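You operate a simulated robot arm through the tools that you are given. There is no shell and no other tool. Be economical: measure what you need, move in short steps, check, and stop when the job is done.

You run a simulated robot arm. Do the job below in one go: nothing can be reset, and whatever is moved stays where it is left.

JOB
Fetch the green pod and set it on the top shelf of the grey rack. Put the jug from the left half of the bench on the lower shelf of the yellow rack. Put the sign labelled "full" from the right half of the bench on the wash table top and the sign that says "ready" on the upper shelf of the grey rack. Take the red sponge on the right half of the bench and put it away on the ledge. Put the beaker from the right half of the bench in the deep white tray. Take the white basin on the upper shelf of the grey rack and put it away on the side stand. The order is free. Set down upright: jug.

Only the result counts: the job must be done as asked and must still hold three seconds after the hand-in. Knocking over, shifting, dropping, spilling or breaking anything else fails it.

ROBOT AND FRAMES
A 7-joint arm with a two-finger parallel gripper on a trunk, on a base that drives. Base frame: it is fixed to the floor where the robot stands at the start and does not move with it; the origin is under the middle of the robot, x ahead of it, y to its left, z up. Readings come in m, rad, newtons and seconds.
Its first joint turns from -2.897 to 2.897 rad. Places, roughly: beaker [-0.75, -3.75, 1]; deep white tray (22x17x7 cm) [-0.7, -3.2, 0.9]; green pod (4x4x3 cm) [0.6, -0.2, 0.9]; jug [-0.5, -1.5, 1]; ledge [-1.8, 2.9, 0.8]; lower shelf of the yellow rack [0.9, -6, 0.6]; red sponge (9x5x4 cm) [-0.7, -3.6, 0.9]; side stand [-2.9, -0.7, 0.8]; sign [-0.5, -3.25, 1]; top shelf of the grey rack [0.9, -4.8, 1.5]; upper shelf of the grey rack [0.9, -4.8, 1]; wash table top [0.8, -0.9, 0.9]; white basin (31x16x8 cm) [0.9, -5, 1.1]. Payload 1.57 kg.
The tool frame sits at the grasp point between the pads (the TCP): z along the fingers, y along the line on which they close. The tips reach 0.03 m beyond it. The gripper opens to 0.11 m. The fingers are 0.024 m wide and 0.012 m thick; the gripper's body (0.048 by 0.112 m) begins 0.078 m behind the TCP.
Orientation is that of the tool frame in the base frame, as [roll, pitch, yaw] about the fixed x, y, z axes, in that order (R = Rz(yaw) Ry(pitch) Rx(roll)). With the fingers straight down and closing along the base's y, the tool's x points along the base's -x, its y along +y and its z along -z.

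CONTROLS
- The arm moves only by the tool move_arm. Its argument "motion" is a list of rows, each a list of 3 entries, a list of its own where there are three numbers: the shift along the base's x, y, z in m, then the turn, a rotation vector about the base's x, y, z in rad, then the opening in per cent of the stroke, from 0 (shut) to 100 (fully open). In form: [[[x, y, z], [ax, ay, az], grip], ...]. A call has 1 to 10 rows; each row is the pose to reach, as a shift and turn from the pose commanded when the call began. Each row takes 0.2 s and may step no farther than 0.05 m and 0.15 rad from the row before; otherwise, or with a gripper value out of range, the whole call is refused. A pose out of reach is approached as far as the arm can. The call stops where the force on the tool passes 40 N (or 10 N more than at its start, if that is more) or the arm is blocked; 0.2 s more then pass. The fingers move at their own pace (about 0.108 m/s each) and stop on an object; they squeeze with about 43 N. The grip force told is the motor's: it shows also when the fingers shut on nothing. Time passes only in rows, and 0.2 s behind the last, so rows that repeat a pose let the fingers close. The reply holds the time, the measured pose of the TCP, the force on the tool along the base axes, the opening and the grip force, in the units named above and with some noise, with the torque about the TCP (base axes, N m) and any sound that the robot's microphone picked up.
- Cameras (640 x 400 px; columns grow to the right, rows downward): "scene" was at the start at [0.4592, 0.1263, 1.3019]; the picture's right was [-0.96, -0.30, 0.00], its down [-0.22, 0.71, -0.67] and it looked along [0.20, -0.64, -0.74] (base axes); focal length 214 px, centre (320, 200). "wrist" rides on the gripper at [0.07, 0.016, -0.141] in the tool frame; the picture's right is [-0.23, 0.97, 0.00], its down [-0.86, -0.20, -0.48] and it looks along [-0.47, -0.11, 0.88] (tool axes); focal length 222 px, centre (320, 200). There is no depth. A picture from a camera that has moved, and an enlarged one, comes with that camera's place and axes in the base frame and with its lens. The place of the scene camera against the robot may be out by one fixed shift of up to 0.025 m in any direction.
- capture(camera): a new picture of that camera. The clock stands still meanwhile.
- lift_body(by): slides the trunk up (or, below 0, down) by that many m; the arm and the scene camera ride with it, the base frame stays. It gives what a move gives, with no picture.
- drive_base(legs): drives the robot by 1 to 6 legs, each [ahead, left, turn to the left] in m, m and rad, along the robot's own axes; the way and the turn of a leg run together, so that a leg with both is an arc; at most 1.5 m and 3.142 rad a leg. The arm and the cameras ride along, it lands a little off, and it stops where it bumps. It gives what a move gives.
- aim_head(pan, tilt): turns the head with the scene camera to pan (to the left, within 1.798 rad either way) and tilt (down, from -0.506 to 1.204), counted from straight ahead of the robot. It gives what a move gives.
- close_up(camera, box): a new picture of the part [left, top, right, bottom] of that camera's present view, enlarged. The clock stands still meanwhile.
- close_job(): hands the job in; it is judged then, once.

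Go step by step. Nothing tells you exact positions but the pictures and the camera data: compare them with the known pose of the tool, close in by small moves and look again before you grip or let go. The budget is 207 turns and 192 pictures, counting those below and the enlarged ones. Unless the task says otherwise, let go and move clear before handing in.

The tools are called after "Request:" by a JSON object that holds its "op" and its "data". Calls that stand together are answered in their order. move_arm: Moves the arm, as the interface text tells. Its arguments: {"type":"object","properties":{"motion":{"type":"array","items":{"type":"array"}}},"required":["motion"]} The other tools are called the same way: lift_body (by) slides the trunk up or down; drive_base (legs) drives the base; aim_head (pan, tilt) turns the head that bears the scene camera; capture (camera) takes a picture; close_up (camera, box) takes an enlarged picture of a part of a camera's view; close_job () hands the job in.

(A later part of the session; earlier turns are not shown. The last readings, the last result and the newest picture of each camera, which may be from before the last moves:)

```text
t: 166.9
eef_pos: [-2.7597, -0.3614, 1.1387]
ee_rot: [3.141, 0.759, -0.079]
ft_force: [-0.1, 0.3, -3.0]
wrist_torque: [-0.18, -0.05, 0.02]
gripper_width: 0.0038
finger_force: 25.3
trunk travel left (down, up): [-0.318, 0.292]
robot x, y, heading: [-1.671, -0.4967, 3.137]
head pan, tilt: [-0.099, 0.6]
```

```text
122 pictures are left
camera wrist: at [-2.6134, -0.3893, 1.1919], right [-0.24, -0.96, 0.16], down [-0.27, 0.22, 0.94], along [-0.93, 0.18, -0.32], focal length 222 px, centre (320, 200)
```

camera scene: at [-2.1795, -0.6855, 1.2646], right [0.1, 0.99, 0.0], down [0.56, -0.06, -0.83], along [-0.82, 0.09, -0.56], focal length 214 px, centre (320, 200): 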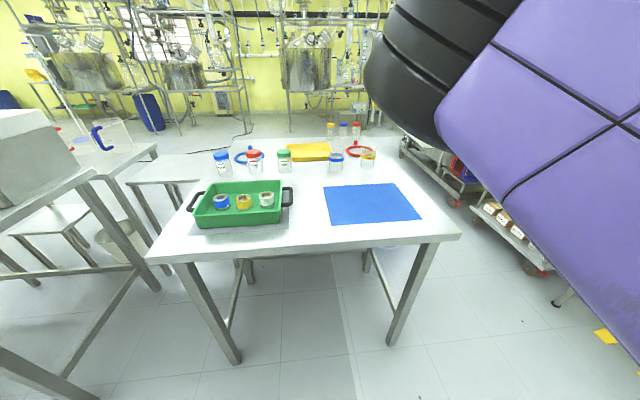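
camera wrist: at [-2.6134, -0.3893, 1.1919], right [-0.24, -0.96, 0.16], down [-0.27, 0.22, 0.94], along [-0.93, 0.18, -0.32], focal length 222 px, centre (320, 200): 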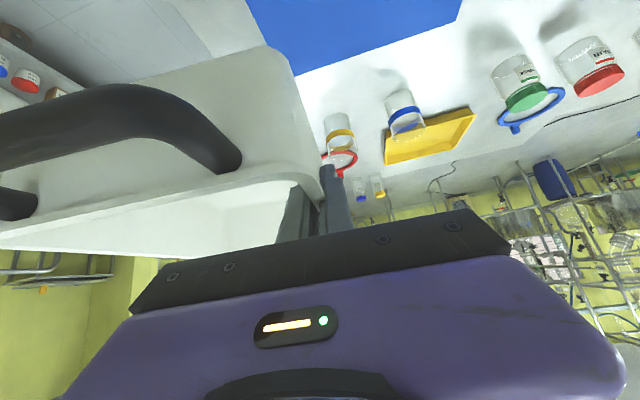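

The mat spans x -2.99…-2.74, y -0.58…-0.25. I shift to be over it and lower the trunk.

Request:
{"op": "drive_base", "data": {"legs": [[0.035, 0.12, 0.0]]}}

Request:
{"op": "lift_body", "data": {"by": -0.21}}

Request:
{"op": "capture", "data": {"camera": "scene"}}

Request:
{"op": "capture", "data": {"camera": "wrist"}}

```text
t: 168.2
eef_pos: [-2.796, -0.4857, 1.1385]
ee_rot: [3.139, 0.761, -0.077]
ft_force: [-0.1, 0.3, -2.6]
wrist_torque: [-0.2, -0.07, 0.06]
gripper_width: 0.0037
finger_force: 24.8
trunk travel left (down, up): [-0.318, 0.292]
robot x, y, heading: [-1.7073, -0.6214, 3.141]
head pan, tilt: [-0.099, 0.6]
```

```text
t: 170.4
eef_pos: [-2.7953, -0.4842, 0.9291]
ee_rot: [3.139, 0.759, -0.078]
ft_force: [0.4, 0.4, -2.3]
wrist_torque: [-0.21, -0.1, 0.04]
gripper_width: 0.0039
finger_force: 24.7
trunk travel left (down, up): [-0.108, 0.502]
robot x, y, heading: [-1.7066, -0.6186, 3.135]
head pan, tilt: [-0.099, 0.6]
```

```text
121 pictures are left
camera scene: at [-2.2145, -0.8066, 1.0547], right [0.1, 0.99, 0.0], down [0.56, -0.06, -0.82], along [-0.82, 0.08, -0.57], focal length 214 px, centre (320, 200)
```

scene: 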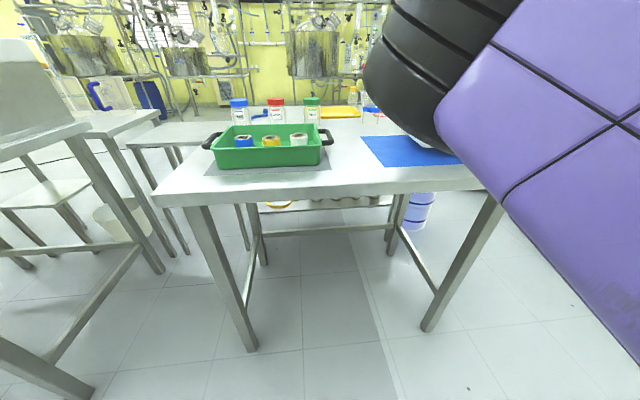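

```text
120 pictures are left
camera wrist: at [-2.649, -0.5113, 0.9819], right [-0.24, -0.96, 0.16], down [-0.27, 0.22, 0.94], along [-0.93, 0.18, -0.32], focal length 222 px, centre (320, 200)
```

wrist: 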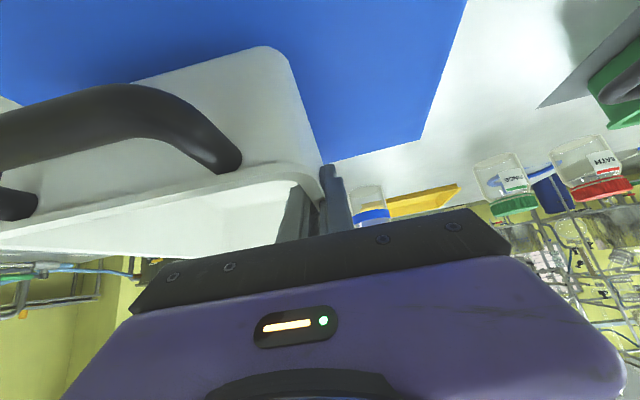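

Over the mat. I lower the trunk 5 cm more, then the arm in small steps until it touches.

Request:
{"op": "lift_body", "data": {"by": -0.05}}

Request:
{"op": "move_arm", "data": {"motion": [[[0, 0, -0.006], [0, 0, 0], 0], [[0, 0, -0.012], [0, 0, 0], 0], [[0, 0, -0.018], [0, 0, 0], 0]]}}

Request:
{"op": "close_up", "data": {"camera": "wrist", "box": [0, 0, 400, 250]}}

```text
t: 171.4
eef_pos: [-2.7952, -0.4846, 0.8778]
ee_rot: [3.141, 0.761, -0.076]
ft_force: [-1.5, 2.7, 18.8]
wrist_torque: [0.28, 0.23, -0.09]
gripper_width: 0.0039
finger_force: 24.5
trunk travel left (down, up): [-0.058, 0.552]
robot x, y, heading: [-1.7059, -0.6147, 3.141]
head pan, tilt: [-0.099, 0.6]
```

```text
t: 171.9
eef_pos: [-2.7965, -0.4845, 0.8747]
ee_rot: [-3.14, 0.769, -0.073]
ft_force: [1.1, 0.6, 11.4]
wrist_torque: [0.03, -1.09, -0.06]
gripper_width: 0.0038
finger_force: 25.5
trunk travel left (down, up): [-0.058, 0.552]
robot x, y, heading: [-1.708, -0.6166, 3.139]
head pan, tilt: [-0.099, 0.6]
stopped in row 2: the force on the tool passed its limit at 44 N (the readings are from after the stop); the commanded pose is now the measured one
```

```text
1.60 times, centred on (200, 125) of wrist
camera zoom: at [-2.6489, -0.5108, 0.9273], right [-0.23, -0.96, 0.16], down [-0.27, 0.22, 0.94], along [-0.94, 0.18, -0.31], focal length 355 px, centre (512, 320)
```

zoom: 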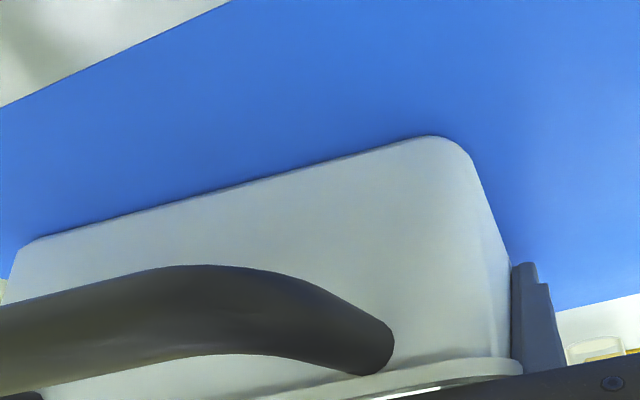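

It rests on the stand. I release and lift clear.

Request:
{"op": "move_arm", "data": {"motion": [[[0, 0, 0.002], [0, 0, 0], 15], [[0, 0, 0.002], [0, 0, 0], 40], [[0, 0, 0.002], [0, 0, 0], 40]]}}

Request:
{"op": "lift_body", "data": {"by": 0.25}}

Request:
{"op": "capture", "data": {"camera": "wrist"}}

```text
t: 172.8
eef_pos: [-2.7957, -0.4844, 0.8745]
ee_rot: [3.141, 0.765, -0.074]
ft_force: [-2.8, -1.0, 7.8]
wrist_torque: [0.04, -0.68, -0.01]
gripper_width: 0.0442
finger_force: 0.2
trunk travel left (down, up): [-0.058, 0.552]
robot x, y, heading: [-1.7053, -0.616, 3.137]
head pan, tilt: [-0.099, 0.6]
```

```text
t: 175.3
eef_pos: [-2.7954, -0.4831, 1.1253]
ee_rot: [3.141, 0.767, -0.073]
ft_force: [0.4, 0.0, -0.5]
wrist_torque: [0.01, -0.01, 0.02]
gripper_width: 0.044
finger_force: 0.0
trunk travel left (down, up): [-0.308, 0.302]
robot x, y, heading: [-1.708, -0.62, 3.138]
head pan, tilt: [-0.099, 0.6]
```

```text
118 pictures are left
camera wrist: at [-2.6491, -0.5105, 1.1775], right [-0.24, -0.96, 0.16], down [-0.27, 0.22, 0.94], along [-0.93, 0.18, -0.31], focal length 222 px, centre (320, 200)
```

wrist: 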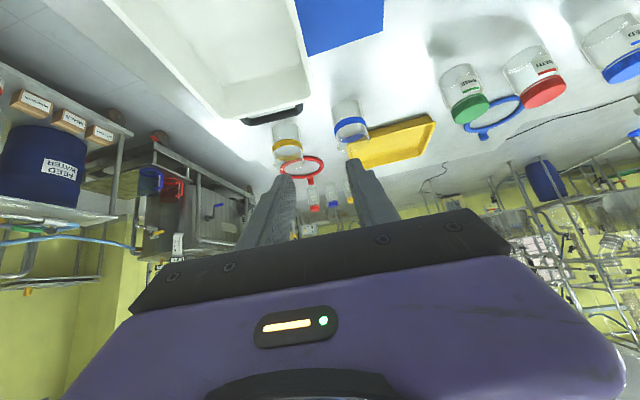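

The basin stands on the side stand. I back away, turn around toward the bench and look at the jug end.

Request:
{"op": "drive_base", "data": {"legs": [[-0.25, 0, 0], [0, -0.3, 0], [0, 0, -3.14]]}}

Request:
{"op": "aim_head", "data": {"pan": -0.75, "tilt": 0.5}}

Request:
{"op": "capture", "data": {"camera": "scene"}}

Request:
{"op": "aim_head", "data": {"pan": -1.3, "tilt": 0.5}}

Request:
{"op": "capture", "data": {"camera": "scene"}}

```text
t: 186.1
eef_pos: [-0.3647, -0.4351, 1.1247]
ee_rot: [3.141, 0.765, 3.082]
ft_force: [-0.2, 0.4, 0.1]
wrist_torque: [-0.01, 0.02, -0.02]
gripper_width: 0.0443
finger_force: 0.0
trunk travel left (down, up): [-0.308, 0.302]
robot x, y, heading: [-1.4516, -0.3205, 0.013]
head pan, tilt: [-0.099, 0.6]
```

```text
t: 187.1
eef_pos: [-0.3649, -0.437, 1.1244]
ee_rot: [3.141, 0.766, 3.084]
ft_force: [-0.3, 0.3, 0.3]
wrist_torque: [0.01, 0.03, 0.01]
gripper_width: 0.0438
finger_force: 0.1
trunk travel left (down, up): [-0.308, 0.302]
robot x, y, heading: [-1.4544, -0.3167, 0.009]
head pan, tilt: [-0.75, 0.499]
```

```text
117 pictures are left
camera scene: at [-0.9539, -0.1718, 1.2637], right [-0.67, -0.74, 0.0], down [-0.35, 0.32, -0.88], along [0.65, -0.59, -0.48], focal length 214 px, centre (320, 200)
```

scene: 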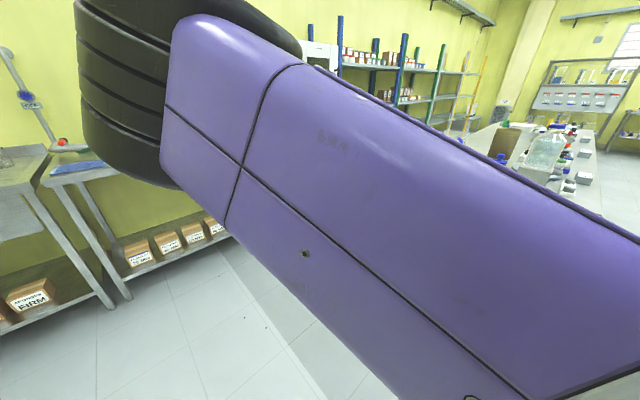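

```text
t: 188.1
eef_pos: [-0.3645, -0.4349, 1.1251]
ee_rot: [3.141, 0.766, 3.082]
ft_force: [0.7, -0.2, -0.7]
wrist_torque: [0.0, -0.03, -0.02]
gripper_width: 0.0438
finger_force: 0.1
trunk travel left (down, up): [-0.308, 0.302]
robot x, y, heading: [-1.4563, -0.3183, 0.014]
head pan, tilt: [-1.3, 0.499]
```

```text
116 pictures are left
camera scene: at [-0.9958, -0.198, 1.2637], right [-0.96, -0.28, 0.0], down [-0.13, 0.46, -0.88], along [0.25, -0.84, -0.48], focal length 214 px, centre (320, 200)
```

scene: 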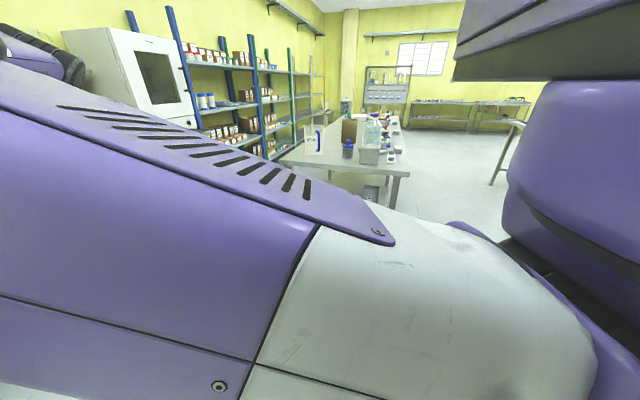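

Request:
{"op": "close_up", "data": {"camera": "scene", "box": [270, 90, 430, 190]}}

```text
4.00 times, centred on (350, 140) of scene
camera zoom: at [-0.9958, -0.198, 1.2637], right [-0.96, -0.28, 0.0], down [-0.13, 0.46, -0.88], along [0.25, -0.84, -0.48], focal length 858 px, centre (200, 440)
```

zoom: 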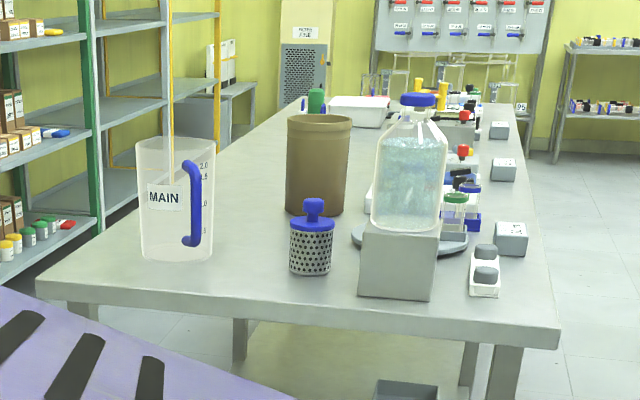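

The jug is the clear "MAIN" measuring jug near (-0.59, -1.46); its blue handle points to -x/+y. I will pinch its wall on the -y side with the same 45° tilt. I raise the trunk and step sideways along the aisle.

Request:
{"op": "lift_body", "data": {"by": 0.25}}

Request:
{"op": "drive_base", "data": {"legs": [[-0.4, -0.5, 0], [0, -0.55, 0]]}}

Request:
{"op": "aim_head", "data": {"pan": 0.3, "tilt": 0.5}}

Request:
{"op": "capture", "data": {"camera": "scene"}}

Request:
{"op": "capture", "data": {"camera": "wrist"}}

```text
t: 190.7
eef_pos: [-0.365, -0.4345, 1.3746]
ee_rot: [-3.14, 0.765, 3.081]
ft_force: [-0.3, 0.0, 0.0]
wrist_torque: [0.0, -0.02, 0.0]
gripper_width: 0.0441
finger_force: 0.0
trunk travel left (down, up): [-0.558, 0.052]
robot x, y, heading: [-1.4557, -0.3196, 0.012]
head pan, tilt: [-1.3, 0.499]
```

```text
t: 197.0
eef_pos: [-0.7644, -1.5016, 1.3759]
ee_rot: [3.141, 0.766, 3.072]
ft_force: [-0.8, -0.5, 0.0]
wrist_torque: [0.0, 0.01, -0.03]
gripper_width: 0.044
finger_force: 0.1
trunk travel left (down, up): [-0.558, 0.052]
robot x, y, heading: [-1.8538, -1.3689, 0.002]
head pan, tilt: [-1.3, 0.499]
```

```text
t: 198.7
eef_pos: [-0.7652, -1.501, 1.3741]
ee_rot: [3.141, 0.767, 3.073]
ft_force: [-0.2, 0.0, -0.9]
wrist_torque: [0.0, -0.03, -0.03]
gripper_width: 0.044
finger_force: 0.1
trunk travel left (down, up): [-0.558, 0.052]
robot x, y, heading: [-1.8558, -1.3701, -0.002]
head pan, tilt: [0.3, 0.499]
```

```text
114 pictures are left
camera scene: at [-1.3315, -1.1415, 1.5137], right [0.3, -0.96, 0.0], down [-0.46, -0.14, -0.88], along [0.84, 0.26, -0.48], focal length 214 px, centre (320, 200)
```

scene: 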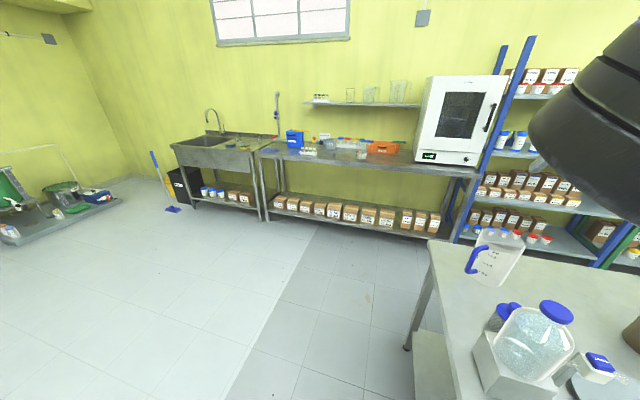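

```text
113 pictures are left
camera wrist: at [-0.9122, -1.4737, 1.4276], right [0.23, 0.96, 0.16], down [0.27, -0.22, 0.94], along [0.93, -0.18, -0.31], focal length 222 px, centre (320, 200)
```

wrist: 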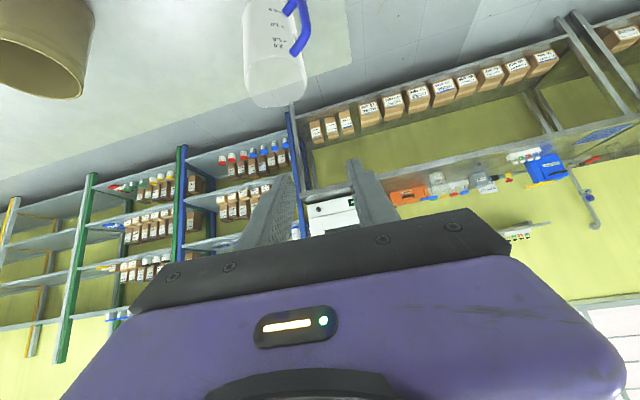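

The jug's centre is about (-0.615, -1.575), and a tall bottle stands between it and this aisle. It is safer to come from the bench's end, facing -y. I drive around.

Request:
{"op": "drive_base", "data": {"legs": [[0, 1.42, 0], [0, 0, -1.569], [0, 1.42, 0]]}}

Request:
{"op": "aim_head", "data": {"pan": 0.0, "tilt": 0.5}}

Request:
{"op": "capture", "data": {"camera": "scene"}}

Request:
{"op": "capture", "data": {"camera": "wrist"}}

```text
t: 216.3
eef_pos: [-0.5754, -1.0594, 1.3758]
ee_rot: [-3.141, 0.766, 1.48]
ft_force: [-0.3, 0.7, 0.0]
wrist_torque: [0.02, -0.02, 0.02]
gripper_width: 0.0442
finger_force: 0.0
trunk travel left (down, up): [-0.558, 0.052]
robot x, y, heading: [-0.429, 0.0251, -1.591]
head pan, tilt: [0.3, 0.499]
```

```text
t: 217.1
eef_pos: [-0.5741, -1.0596, 1.376]
ee_rot: [-3.14, 0.766, 1.483]
ft_force: [0.1, -0.1, -1.0]
wrist_torque: [0.01, -0.02, 0.02]
gripper_width: 0.0442
finger_force: 0.1
trunk travel left (down, up): [-0.558, 0.052]
robot x, y, heading: [-0.4179, 0.0209, -1.59]
head pan, tilt: [0.0, 0.499]
```

```text
112 pictures are left
camera scene: at [-0.2241, -0.4935, 1.5137], right [-1.0, 0.02, 0.0], down [0.01, 0.48, -0.88], along [-0.01, -0.88, -0.48], focal length 214 px, centre (320, 200)
```

scene: 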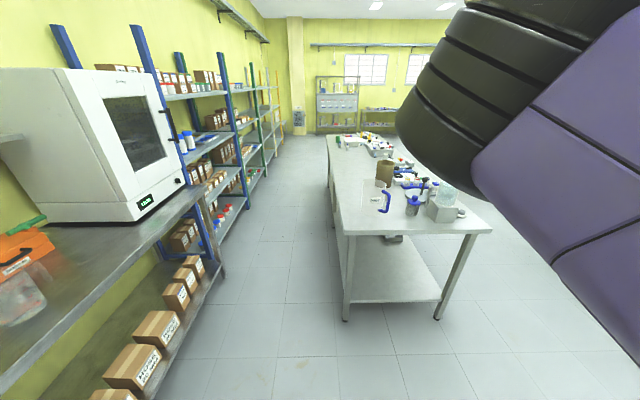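

```text
111 pictures are left
camera wrist: at [-0.5448, -0.9129, 1.4276], right [0.96, -0.25, 0.16], down [-0.22, -0.27, 0.94], along [-0.19, -0.93, -0.31], focal length 222 px, centre (320, 200)
```

wrist: 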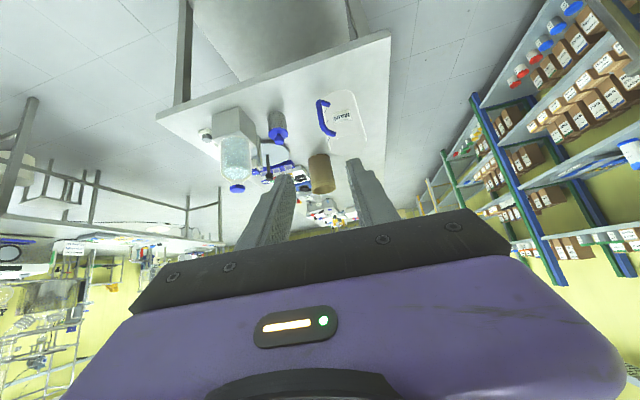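

Request:
{"op": "close_up", "data": {"camera": "wrist", "box": [260, 70, 420, 170]}}

Request:
{"op": "close_up", "data": {"camera": "scene", "box": [320, 150, 480, 250]}}

```text
4.00 times, centred on (340, 120) of wrist
camera zoom: at [-0.5448, -0.9129, 1.4276], right [0.96, -0.25, 0.16], down [-0.22, -0.27, 0.94], along [-0.19, -0.93, -0.31], focal length 888 px, centre (240, 520)
```

zoom: 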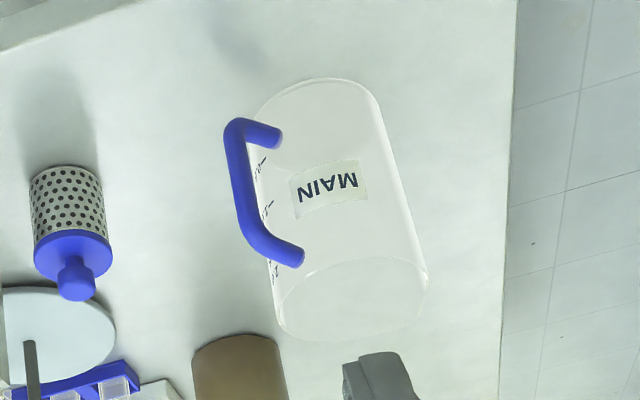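

```text
4.00 times, centred on (400, 200) of scene
camera zoom: at [-0.2241, -0.4935, 1.5137], right [-1.0, 0.02, 0.0], down [0.01, 0.48, -0.88], along [-0.01, -0.88, -0.48], focal length 858 px, centre (0, 200)
```

zoom: 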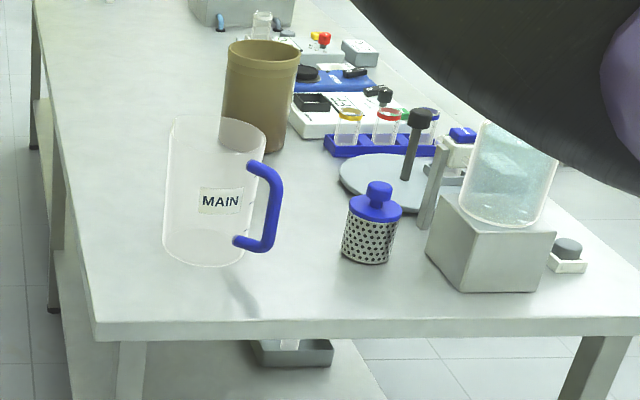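

The jug is empty; its centre is about (-0.55, -1.51), r≈0.057, rim z≈1.08, with the handle toward -x. I take the +x wall at x≈-0.50: align, advance and lower.

Request:
{"op": "move_arm", "data": {"motion": [[[0, 0, 0], [0, 0, 0.085], 60]]}}

Request:
{"op": "drive_base", "data": {"legs": [[0.35, 0.06, 0.02]]}}

Request:
{"op": "lift_body", "data": {"by": -0.19}}

Request:
{"op": "capture", "data": {"camera": "wrist"}}

Request:
{"op": "capture", "data": {"camera": "scene"}}

```text
t: 217.5
eef_pos: [-0.5739, -1.0588, 1.3743]
ee_rot: [3.141, 0.767, 1.57]
ft_force: [-0.6, 0.5, 0.6]
wrist_torque: [0.0, 0.03, 0.0]
gripper_width: 0.0662
finger_force: 0.0
trunk travel left (down, up): [-0.558, 0.052]
robot x, y, heading: [-0.428, 0.0258, -1.589]
head pan, tilt: [0.0, 0.499]
```

```text
t: 219.8
eef_pos: [-0.5005, -1.4171, 1.3756]
ee_rot: [3.141, 0.766, 1.584]
ft_force: [0.7, 0.2, -0.2]
wrist_torque: [-0.06, 0.01, 0.0]
gripper_width: 0.0659
finger_force: 0.1
trunk travel left (down, up): [-0.558, 0.052]
robot x, y, heading: [-0.3663, -0.3271, -1.575]
head pan, tilt: [0.0, 0.499]
```

```text
t: 221.8
eef_pos: [-0.5006, -1.4169, 1.1847]
ee_rot: [3.141, 0.767, 1.582]
ft_force: [0.8, -0.4, 0.8]
wrist_torque: [0.01, 0.0, -0.02]
gripper_width: 0.066
finger_force: 0.0
trunk travel left (down, up): [-0.368, 0.242]
robot x, y, heading: [-0.3652, -0.3291, -1.574]
head pan, tilt: [0.0, 0.499]
```

```text
108 pictures are left
camera wrist: at [-0.4861, -1.2677, 1.2378], right [0.98, -0.15, 0.16], down [-0.2, -0.29, 0.94], along [-0.1, -0.95, -0.31], focal length 222 px, centre (320, 200)
```

wrist: 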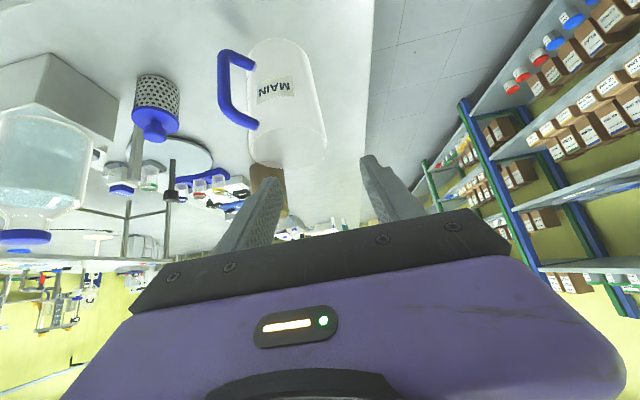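

```text
107 pictures are left
camera scene: at [-0.1592, -0.8456, 1.3238], right [-1.0, 0.0, 0.0], down [0.0, 0.48, -0.88], along [0.0, -0.88, -0.48], focal length 214 px, centre (320, 200)
```

scene: 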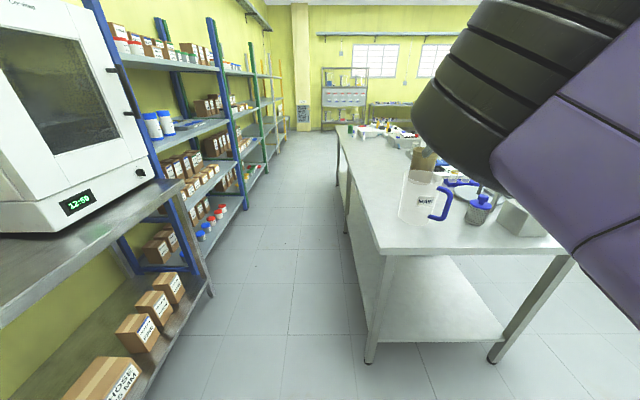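

Request:
{"op": "close_up", "data": {"camera": "wrist", "box": [200, 30, 392, 150]}}

Request:
{"op": "close_up", "data": {"camera": "wrist", "box": [224, 100, 416, 220]}}

```text
3.33 times, centred on (296, 90) of wrist
camera zoom: at [-0.4861, -1.2677, 1.2378], right [0.98, -0.15, 0.16], down [-0.2, -0.29, 0.94], along [-0.1, -0.95, -0.31], focal length 740 px, centre (400, 567)
```

zoom: 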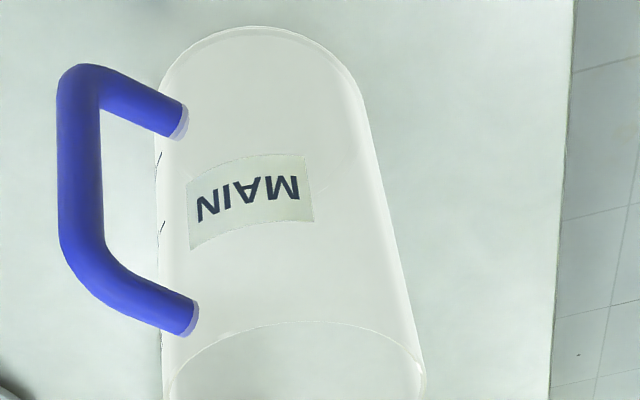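

```text
3.33 times, centred on (320, 160) of wrist
camera zoom: at [-0.4861, -1.2677, 1.2378], right [0.98, -0.15, 0.16], down [-0.2, -0.29, 0.94], along [-0.1, -0.95, -0.31], focal length 740 px, centre (320, 333)
```

zoom: 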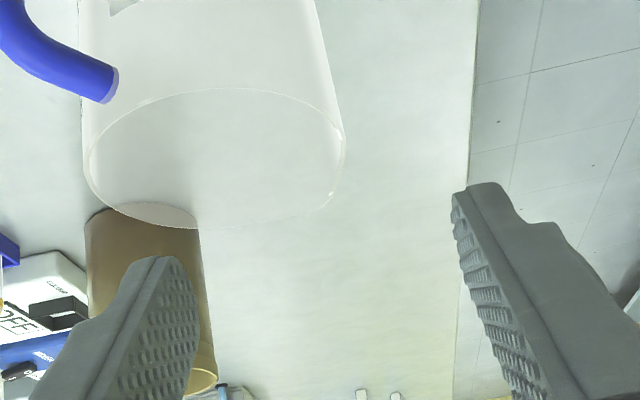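

Rim centre ≈(-0.54, -1.515), its +x wall at x≈-0.492. I advance 0.098 and lower in two stages.

Request:
{"op": "drive_base", "data": {"legs": [[0.098, 0.006, 0]]}}

Request:
{"op": "lift_body", "data": {"by": -0.07}}

Request:
{"op": "capture", "data": {"camera": "wrist"}}

Request:
{"op": "close_up", "data": {"camera": "scene", "box": [320, 130, 576, 290]}}

```text
t: 223.0
eef_pos: [-0.494, -1.5173, 1.1843]
ee_rot: [-3.14, 0.766, 1.585]
ft_force: [0.1, -0.4, -0.5]
wrist_torque: [0.0, -0.01, -0.01]
gripper_width: 0.0659
finger_force: 0.1
trunk travel left (down, up): [-0.368, 0.242]
robot x, y, heading: [-0.3645, -0.4264, -1.571]
head pan, tilt: [0.0, 0.499]
```

```text
t: 224.1
eef_pos: [-0.4932, -1.5178, 1.1148]
ee_rot: [-3.14, 0.765, 1.583]
ft_force: [0.0, -0.4, -0.5]
wrist_torque: [0.0, 0.01, 0.03]
gripper_width: 0.0661
finger_force: 0.1
trunk travel left (down, up): [-0.298, 0.312]
robot x, y, heading: [-0.3583, -0.4278, -1.57]
head pan, tilt: [0.0, 0.499]
```

```text
104 pictures are left
camera wrist: at [-0.4787, -1.3674, 1.1677], right [0.98, -0.15, 0.16], down [-0.2, -0.29, 0.94], along [-0.1, -0.95, -0.31], focal length 222 px, centre (320, 200)
```

wrist: 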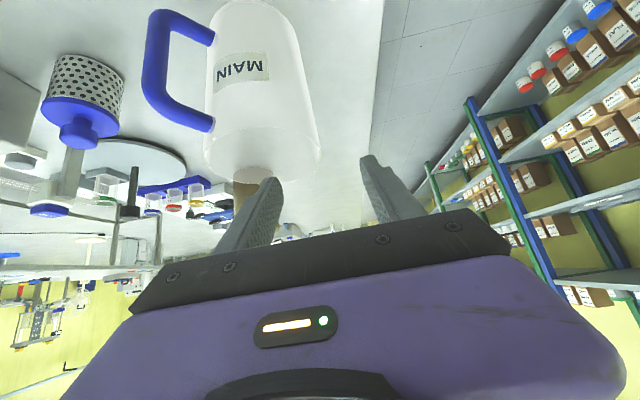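

```text
2.50 times, centred on (448, 210) of scene
camera zoom: at [-0.1525, -0.9448, 1.2538], right [-1.0, 0.0, 0.0], down [0.0, 0.48, -0.88], along [0.0, -0.88, -0.48], focal length 536 px, centre (0, 175)
```

zoom: 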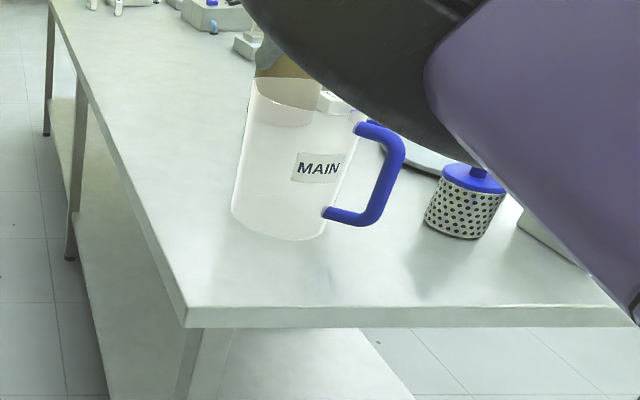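

Wall centred between the fingers. I lower the rest and grip.

Request:
{"op": "lift_body", "data": {"by": -0.052}}

Request:
{"op": "capture", "data": {"camera": "wrist"}}

```text
t: 225.0
eef_pos: [-0.4937, -1.5167, 1.0624]
ee_rot: [3.141, 0.765, 1.584]
ft_force: [-0.1, -0.5, -0.1]
wrist_torque: [-0.02, 0.01, -0.04]
gripper_width: 0.0661
finger_force: 0.0
trunk travel left (down, up): [-0.246, 0.364]
robot x, y, heading: [-0.3617, -0.4292, -1.571]
head pan, tilt: [0.0, 0.499]
```

```text
102 pictures are left
camera wrist: at [-0.4786, -1.3674, 1.1156], right [0.98, -0.15, 0.16], down [-0.2, -0.29, 0.94], along [-0.1, -0.95, -0.31], focal length 222 px, centre (320, 200)
```

wrist: 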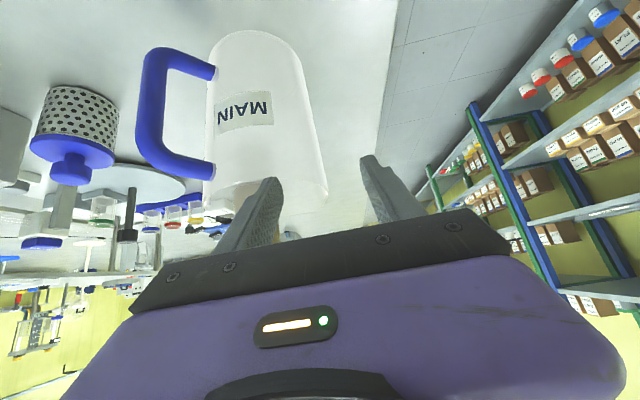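

Request:
{"op": "close_up", "data": {"camera": "wrist", "box": [190, 110, 414, 250]}}

```text
2.86 times, centred on (302, 180) of wrist
camera zoom: at [-0.4786, -1.3674, 1.1156], right [0.98, -0.15, 0.16], down [-0.2, -0.29, 0.94], along [-0.1, -0.95, -0.31], focal length 635 px, centre (371, 257)
```

zoom: 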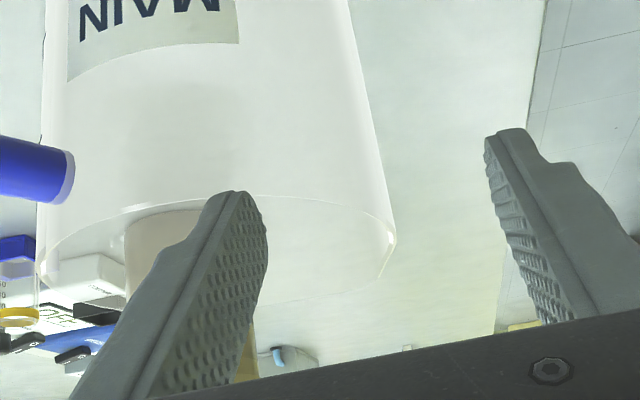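

The inner finger is inside the jug. I close and lift with the trunk.

Request:
{"op": "move_arm", "data": {"motion": [[[0, 0, 0], [0, 0, 0], 40], [[0, 0, 0], [0, 0, 0], 20], [[0, 0, 0], [0, 0, 0], 0], [[0, 0, 0], [0, 0, 0], 0], [[0, 0, 0], [0, 0, 0], 0]]}}

Request:
{"op": "lift_body", "data": {"by": 0.06}}

Request:
{"op": "close_up", "data": {"camera": "wrist", "box": [120, 0, 440, 200]}}

Request:
{"op": "close_up", "data": {"camera": "scene", "box": [320, 130, 576, 290]}}

```text
t: 226.2
eef_pos: [-0.4931, -1.5166, 1.0628]
ee_rot: [-3.139, 0.767, 1.583]
ft_force: [-1.2, -1.0, -0.6]
wrist_torque: [0.02, 0.0, -0.01]
gripper_width: 0.0
finger_force: 21.7
trunk travel left (down, up): [-0.246, 0.364]
robot x, y, heading: [-0.3621, -0.4269, -1.573]
head pan, tilt: [0.0, 0.499]
```

```text
t: 227.2
eef_pos: [-0.4934, -1.5162, 1.1236]
ee_rot: [3.141, 0.766, 1.585]
ft_force: [0.3, -0.5, 0.1]
wrist_torque: [-0.02, 0.01, -0.04]
gripper_width: 0.0
finger_force: 21.3
trunk travel left (down, up): [-0.306, 0.304]
robot x, y, heading: [-0.3575, -0.4257, -1.574]
head pan, tilt: [0.0, 0.499]
```

```text
2.00 times, centred on (280, 100) of wrist
camera zoom: at [-0.4786, -1.3674, 1.1756], right [0.98, -0.15, 0.16], down [-0.2, -0.29, 0.94], along [-0.1, -0.95, -0.31], focal length 444 px, centre (400, 400)
```

zoom: 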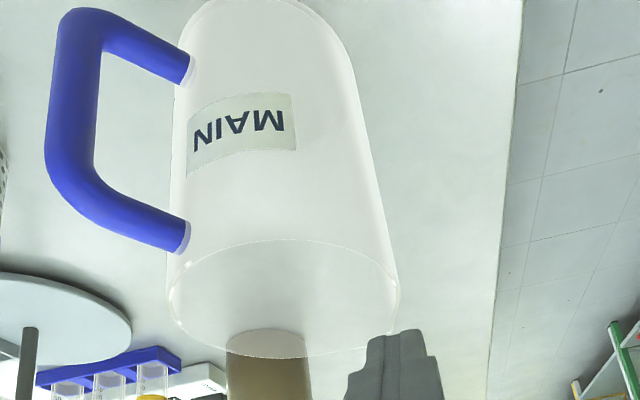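

```text
2.50 times, centred on (448, 210) of scene
camera zoom: at [-0.1525, -0.9448, 1.2617], right [-1.0, 0.0, 0.0], down [0.0, 0.48, -0.88], along [0.0, -0.88, -0.48], focal length 536 px, centre (0, 175)
```

zoom: 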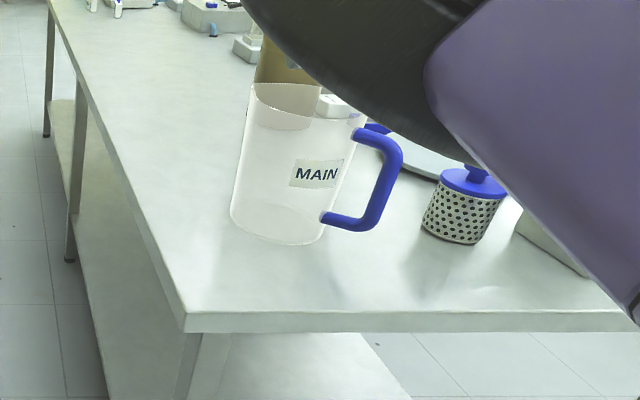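

The gripper closed above the rim: re-triangulated, the rim is at z≈1.045 and the centre at about (-0.553, -1.573). I open, advance 57 mm and go lower.

Request:
{"op": "move_arm", "data": {"motion": [[[0, 0, 0], [0, 0, 0], 60], [[0, 0, 0], [0, 0, 0], 60]]}}

Request:
{"op": "drive_base", "data": {"legs": [[0.057, 0.0, 0]]}}

Request:
{"op": "lift_body", "data": {"by": -0.06}}

Request:
{"op": "close_up", "data": {"camera": "wrist", "box": [170, 80, 426, 240]}}

```text
t: 227.8
eef_pos: [-0.493, -1.5174, 1.1235]
ee_rot: [-3.141, 0.766, 1.584]
ft_force: [0.0, -0.2, -0.1]
wrist_torque: [0.0, -0.03, -0.01]
gripper_width: 0.0659
finger_force: 0.0
trunk travel left (down, up): [-0.306, 0.304]
robot x, y, heading: [-0.3619, -0.4285, -1.571]
head pan, tilt: [0.0, 0.499]
```

```text
t: 228.8
eef_pos: [-0.4924, -1.5746, 1.1233]
ee_rot: [-3.141, 0.766, 1.584]
ft_force: [0.3, 0.8, -1.2]
wrist_torque: [0.01, 0.01, -0.02]
gripper_width: 0.0659
finger_force: 0.1
trunk travel left (down, up): [-0.306, 0.304]
robot x, y, heading: [-0.3666, -0.4836, -1.568]
head pan, tilt: [0.0, 0.499]
```

```text
t: 229.8
eef_pos: [-0.4926, -1.5737, 1.0638]
ee_rot: [-3.139, 0.765, 1.587]
ft_force: [0.5, 1.2, -0.6]
wrist_torque: [-0.03, -0.02, 0.02]
gripper_width: 0.066
finger_force: 0.0
trunk travel left (down, up): [-0.246, 0.364]
robot x, y, heading: [-0.3579, -0.4862, -1.571]
head pan, tilt: [0.0, 0.499]
```

```text
2.50 times, centred on (298, 160) of wrist
camera zoom: at [-0.4784, -1.4248, 1.1157], right [0.98, -0.15, 0.16], down [-0.2, -0.29, 0.94], along [-0.1, -0.95, -0.31], focal length 555 px, centre (375, 300)
```

zoom: 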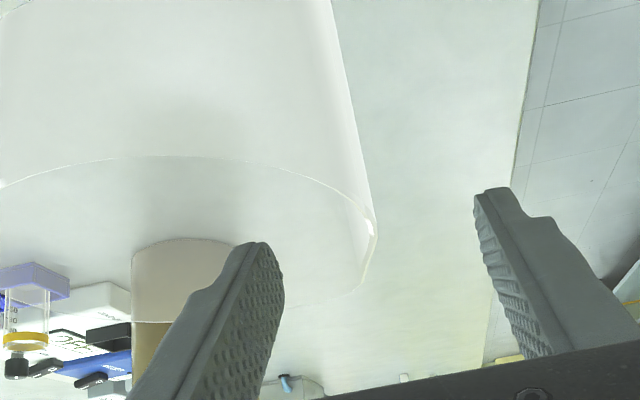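

The rim is slightly further and lower still (y≈-1.59, z≈1.04). I advance 12 mm and lower 45 mm, then grip.

Request:
{"op": "drive_base", "data": {"legs": [[0.012, 0.0, 0]]}}

Request:
{"op": "lift_body", "data": {"by": -0.045}}

Request:
{"op": "capture", "data": {"camera": "wrist"}}

Request:
{"op": "move_arm", "data": {"motion": [[[0, 0, 0], [0, 0, 0], 40], [[0, 0, 0], [0, 0, 0], 20], [[0, 0, 0], [0, 0, 0], 0], [[0, 0, 0], [0, 0, 0], 0], [[0, 0, 0], [0, 0, 0], 0]]}}

```text
t: 230.5
eef_pos: [-0.4928, -1.5857, 1.0641]
ee_rot: [-3.14, 0.767, 1.584]
ft_force: [0.8, 0.0, -0.8]
wrist_torque: [-0.01, 0.0, 0.01]
gripper_width: 0.066
finger_force: 0.1
trunk travel left (down, up): [-0.246, 0.364]
robot x, y, heading: [-0.3603, -0.497, -1.572]
head pan, tilt: [0.0, 0.499]
```

```text
t: 231.4
eef_pos: [-0.4935, -1.5861, 1.0178]
ee_rot: [-3.14, 0.767, 1.585]
ft_force: [-0.1, 0.8, 0.6]
wrist_torque: [0.03, -0.02, 0.0]
gripper_width: 0.0657
finger_force: 0.1
trunk travel left (down, up): [-0.201, 0.409]
robot x, y, heading: [-0.362, -0.4939, -1.572]
head pan, tilt: [0.0, 0.499]
```

```text
97 pictures are left
camera wrist: at [-0.4781, -1.4369, 1.0707], right [0.98, -0.15, 0.16], down [-0.2, -0.29, 0.94], along [-0.1, -0.95, -0.31], focal length 222 px, centre (320, 200)
```

wrist: 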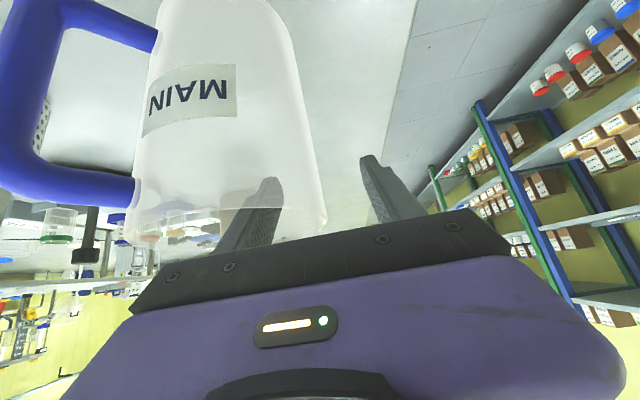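

```text
t: 232.6
eef_pos: [-0.4928, -1.5853, 1.0185]
ee_rot: [-3.14, 0.767, 1.584]
ft_force: [-2.3, -1.2, 4.6]
wrist_torque: [0.26, 0.42, 0.09]
gripper_width: 0.0109
finger_force: 28.7
trunk travel left (down, up): [-0.201, 0.409]
robot x, y, heading: [-0.3569, -0.4958, -1.569]
head pan, tilt: [0.0, 0.499]
```

Now it grips the wall. I lift a little and look.

Request:
{"op": "lift_body", "data": {"by": 0.05}}

Request:
{"op": "close_up", "data": {"camera": "scene", "box": [320, 130, 576, 290]}}

Request:
{"op": "capture", "data": {"camera": "wrist"}}

```text
t: 233.5
eef_pos: [-0.4916, -1.5861, 1.0684]
ee_rot: [3.141, 0.765, 1.584]
ft_force: [-0.3, -0.4, -2.2]
wrist_torque: [-0.05, -0.12, 0.0]
gripper_width: 0.0106
finger_force: 28.2
trunk travel left (down, up): [-0.251, 0.359]
robot x, y, heading: [-0.3609, -0.4985, -1.575]
head pan, tilt: [0.0, 0.499]
```

```text
2.50 times, centred on (448, 210) of scene
camera zoom: at [-0.1522, -1.0141, 1.2067], right [-1.0, 0.0, 0.0], down [0.0, 0.48, -0.88], along [0.0, -0.88, -0.48], focal length 536 px, centre (0, 175)
```

zoom: 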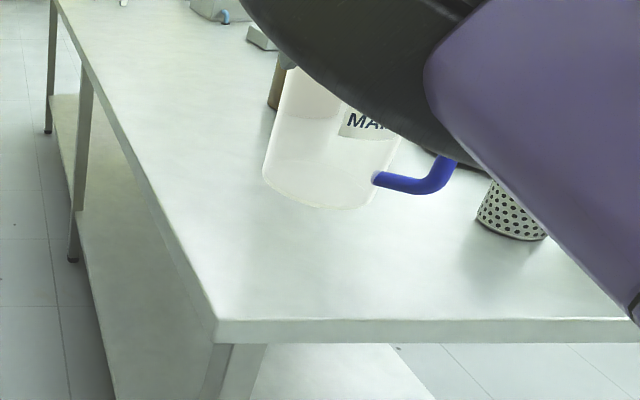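

```text
95 pictures are left
camera wrist: at [-0.478, -1.437, 1.1204], right [0.98, -0.15, 0.16], down [-0.2, -0.29, 0.94], along [-0.1, -0.95, -0.31], focal length 222 px, centre (320, 200)
```

wrist: 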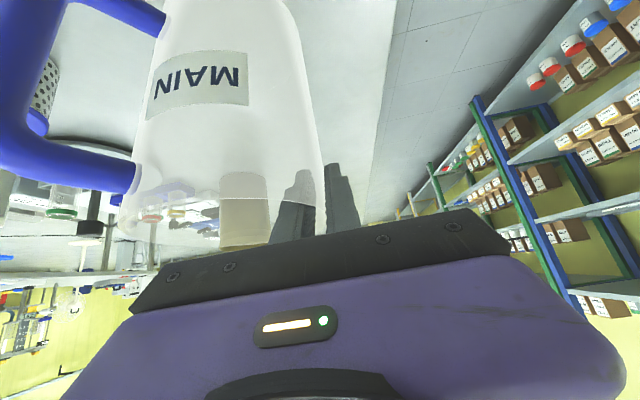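

The jug hangs upright. I raise it, back off and drive down the right aisle toward the yellow rack.

Request:
{"op": "lift_body", "data": {"by": 0.3}}

Request:
{"op": "drive_base", "data": {"legs": [[-0.5, 0, 0], [0, 0.42, 0], [1.5, 0, 0], [1.5, 0, 0], [1.5, 0, 0]]}}

Request:
{"op": "capture", "data": {"camera": "wrist"}}

Request:
{"op": "capture", "data": {"camera": "scene"}}

```text
t: 236.5
eef_pos: [-0.4934, -1.5862, 1.3682]
ee_rot: [-3.14, 0.766, 1.586]
ft_force: [-0.7, -1.3, -2.4]
wrist_torque: [-0.08, -0.15, -0.03]
gripper_width: 0.0108
finger_force: 28.4
trunk travel left (down, up): [-0.551, 0.059]
robot x, y, heading: [-0.3585, -0.4994, -1.572]
head pan, tilt: [0.0, 0.499]
```

```text
t: 262.6
eef_pos: [-0.2058, -5.544, 1.3679]
ee_rot: [-3.14, 0.767, 1.538]
ft_force: [-0.3, 0.1, -2.0]
wrist_torque: [-0.01, -0.17, -0.02]
gripper_width: 0.0105
finger_force: 28.7
trunk travel left (down, up): [-0.551, 0.059]
robot x, y, heading: [-0.0211, -4.4582, -1.623]
head pan, tilt: [0.0, 0.499]
```

```text
94 pictures are left
camera wrist: at [-0.1841, -5.396, 1.4206], right [0.97, -0.2, 0.16], down [-0.21, -0.28, 0.94], along [-0.14, -0.94, -0.31], focal length 222 px, centre (320, 200)
```

wrist: 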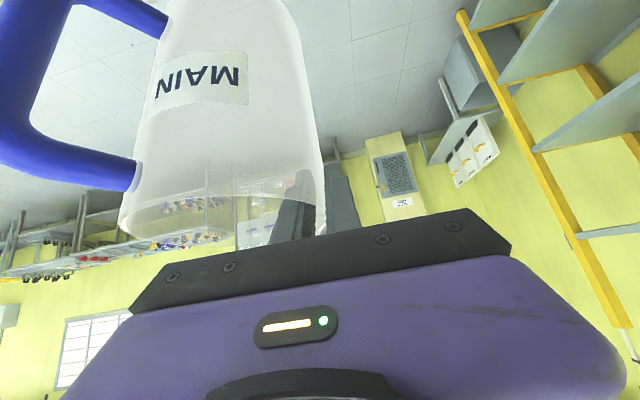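

```text
93 pictures are left
camera scene: at [0.161, -4.9884, 1.5067], right [-1.0, 0.05, 0.0], down [0.02, 0.48, -0.88], along [-0.04, -0.88, -0.48], focal length 214 px, centre (320, 200)
```

scene: 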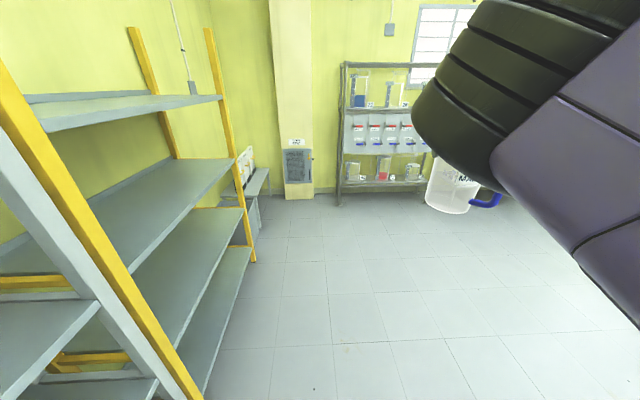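

All yellow shelves are empty. I step out, turn to face the racks, and slide along to the yellow one.

Request:
{"op": "drive_base", "data": {"legs": [[0, -0.75, 0], [0, 0, 1.623], [0, -1.45, 0]]}}

Request:
{"op": "lift_body", "data": {"by": -0.54}}

Request:
{"op": "aim_head", "data": {"pan": 0.15, "tilt": 0.3}}

Request:
{"op": "capture", "data": {"camera": "scene"}}

Request:
{"op": "capture", "data": {"camera": "wrist"}}

```text
t: 277.3
eef_pos: [0.3392, -5.9705, 1.3682]
ee_rot: [-3.139, 0.765, -3.115]
ft_force: [-0.4, 0.3, -3.4]
wrist_torque: [0.16, -0.05, 0.01]
gripper_width: 0.0106
finger_force: 28.2
trunk travel left (down, up): [-0.551, 0.059]
robot x, y, heading: [-0.7545, -5.8488, 0.015]
head pan, tilt: [0.0, 0.499]
```

```text
refused: -0.54 is not a number from -0.4 to 0.4
```

```text
t: 278.0
eef_pos: [0.3374, -5.9701, 1.3671]
ee_rot: [-3.14, 0.764, -3.116]
ft_force: [0.4, 0.1, -1.6]
wrist_torque: [0.14, 0.01, 0.0]
gripper_width: 0.0101
finger_force: 27.6
trunk travel left (down, up): [-0.551, 0.059]
robot x, y, heading: [-0.755, -5.8539, 0.01]
head pan, tilt: [0.15, 0.3]
```

```text
92 pictures are left
camera scene: at [-0.2262, -5.6307, 1.525], right [0.16, -0.99, 0.0], down [-0.29, -0.05, -0.96], along [0.94, 0.15, -0.3], focal length 214 px, centre (320, 200)
```

scene: 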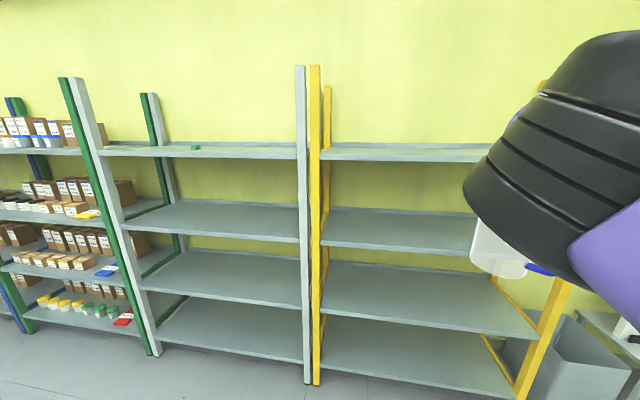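

```text
91 pictures are left
camera wrist: at [0.1894, -5.9578, 1.4204], right [0.14, 0.98, 0.16], down [0.29, -0.19, 0.94], along [0.95, -0.09, -0.31], focal length 222 px, centre (320, 200)
```

wrist: 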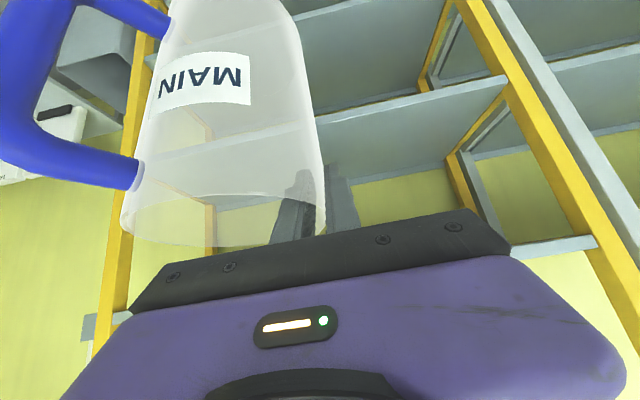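

The lower shelf is near z≈0.645, front x≈0.70. I lower the trunk fully, then roll in.

Request:
{"op": "lift_body", "data": {"by": -0.4}}

Request:
{"op": "lift_body", "data": {"by": -0.14}}

Request:
{"op": "drive_base", "data": {"legs": [[0.3, 0, 0]]}}

Request:
{"op": "capture", "data": {"camera": "scene"}}

Request:
{"op": "capture", "data": {"camera": "wrist"}}

```text
t: 281.8
eef_pos: [0.3375, -5.9707, 0.9678]
ee_rot: [-3.141, 0.766, -3.116]
ft_force: [0.3, -0.4, -1.9]
wrist_torque: [0.17, -0.05, -0.03]
gripper_width: 0.01
finger_force: 28.1
trunk travel left (down, up): [-0.151, 0.459]
robot x, y, heading: [-0.751, -5.8533, 0.011]
head pan, tilt: [0.15, 0.3]
```

```text
t: 283.5
eef_pos: [0.3369, -5.9704, 0.8273]
ee_rot: [-3.139, 0.768, -3.116]
ft_force: [-0.3, 0.1, -2.5]
wrist_torque: [0.19, -0.01, 0.01]
gripper_width: 0.0101
finger_force: 28.6
trunk travel left (down, up): [-0.011, 0.599]
robot x, y, heading: [-0.7485, -5.8576, 0.014]
head pan, tilt: [0.15, 0.3]
```

```text
t: 285.5
eef_pos: [0.6388, -5.9672, 0.8268]
ee_rot: [-3.141, 0.766, -3.116]
ft_force: [-0.4, -0.1, -2.6]
wrist_torque: [0.15, -0.01, -0.02]
gripper_width: 0.0102
finger_force: 28.1
trunk travel left (down, up): [-0.011, 0.599]
robot x, y, heading: [-0.4525, -5.8484, 0.011]
head pan, tilt: [0.15, 0.3]
```

```text
90 pictures are left
camera scene: at [0.074, -5.6272, 0.9851], right [0.16, -0.99, 0.0], down [-0.29, -0.05, -0.96], along [0.94, 0.15, -0.3], focal length 214 px, centre (320, 200)
```

scene: 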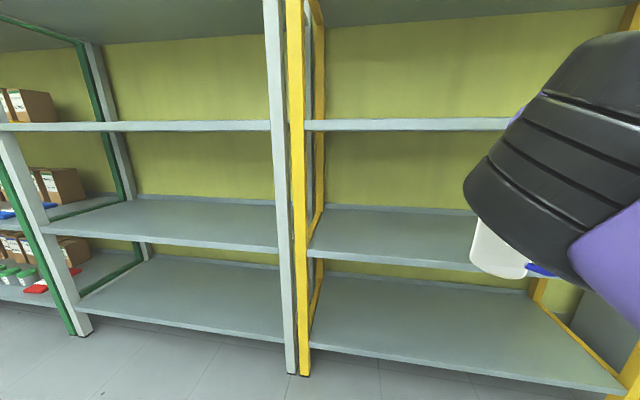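

```text
89 pictures are left
camera wrist: at [0.4896, -5.9544, 0.8804], right [0.14, 0.98, 0.16], down [0.29, -0.19, 0.94], along [0.95, -0.09, -0.31], focal length 222 px, centre (320, 200)
```

wrist: 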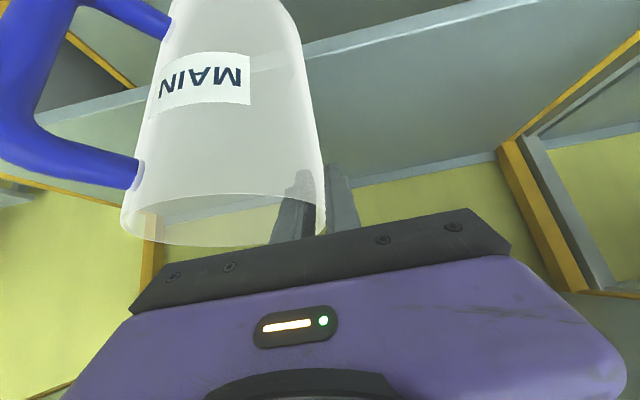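

Shelf top is at about z 0.625. I roll in 0.17 and lower the arm in small steps.

Request:
{"op": "drive_base", "data": {"legs": [[0.17, 0, 0]]}}

Request:
{"op": "move_arm", "data": {"motion": [[[0, 0, -0.015], [0, 0, 0], 0], [[0, 0, -0.03], [0, 0, 0], 0], [[0, 0, -0.045], [0, 0, 0], 0], [[0, 0, -0.06], [0, 0, 0], 0]]}}

Request:
{"op": "capture", "data": {"camera": "scene"}}

Request:
{"op": "capture", "data": {"camera": "wrist"}}

```text
t: 287.0
eef_pos: [0.8025, -5.9682, 0.828]
ee_rot: [-3.14, 0.765, -3.119]
ft_force: [-0.1, 0.4, -1.9]
wrist_torque: [0.17, 0.03, 0.02]
gripper_width: 0.0102
finger_force: 28.3
trunk travel left (down, up): [-0.011, 0.599]
robot x, y, heading: [-0.2873, -5.8494, 0.009]
head pan, tilt: [0.15, 0.3]
```

```text
t: 287.9
eef_pos: [0.8065, -5.9653, 0.7895]
ee_rot: [-3.134, 0.787, -3.112]
ft_force: [-2.9, 1.1, 12.9]
wrist_torque: [-0.54, 1.08, -0.25]
gripper_width: 0.0112
finger_force: 28.3
trunk travel left (down, up): [-0.011, 0.599]
robot x, y, heading: [-0.2853, -5.8454, 0.007]
head pan, tilt: [0.15, 0.3]
stopped in row 4: the force on the tool passed its limit at 47 N (the readings are from after the stop); the commanded pose is now the measured one
```

```text
88 pictures are left
camera scene: at [0.2388, -5.6259, 0.9853], right [0.16, -0.99, 0.0], down [-0.29, -0.05, -0.96], along [0.94, 0.15, -0.3], focal length 214 px, centre (320, 200)
```

scene: 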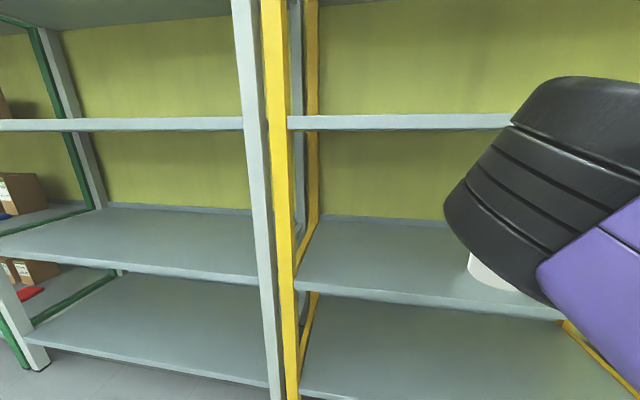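

```text
87 pictures are left
camera wrist: at [0.6562, -5.9516, 0.8395], right [0.13, 0.98, 0.16], down [0.27, -0.19, 0.94], along [0.95, -0.08, -0.29], focal length 222 px, centre (320, 200)
```

wrist: 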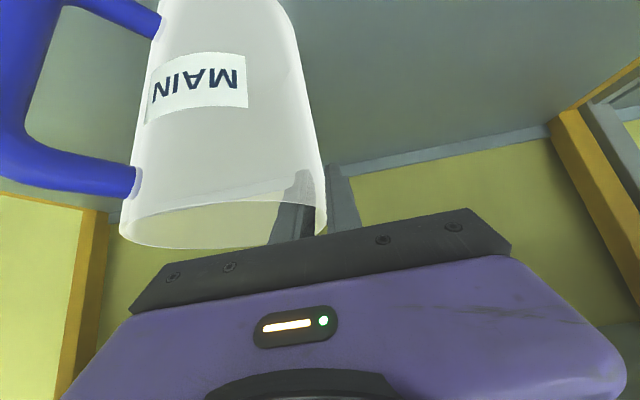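

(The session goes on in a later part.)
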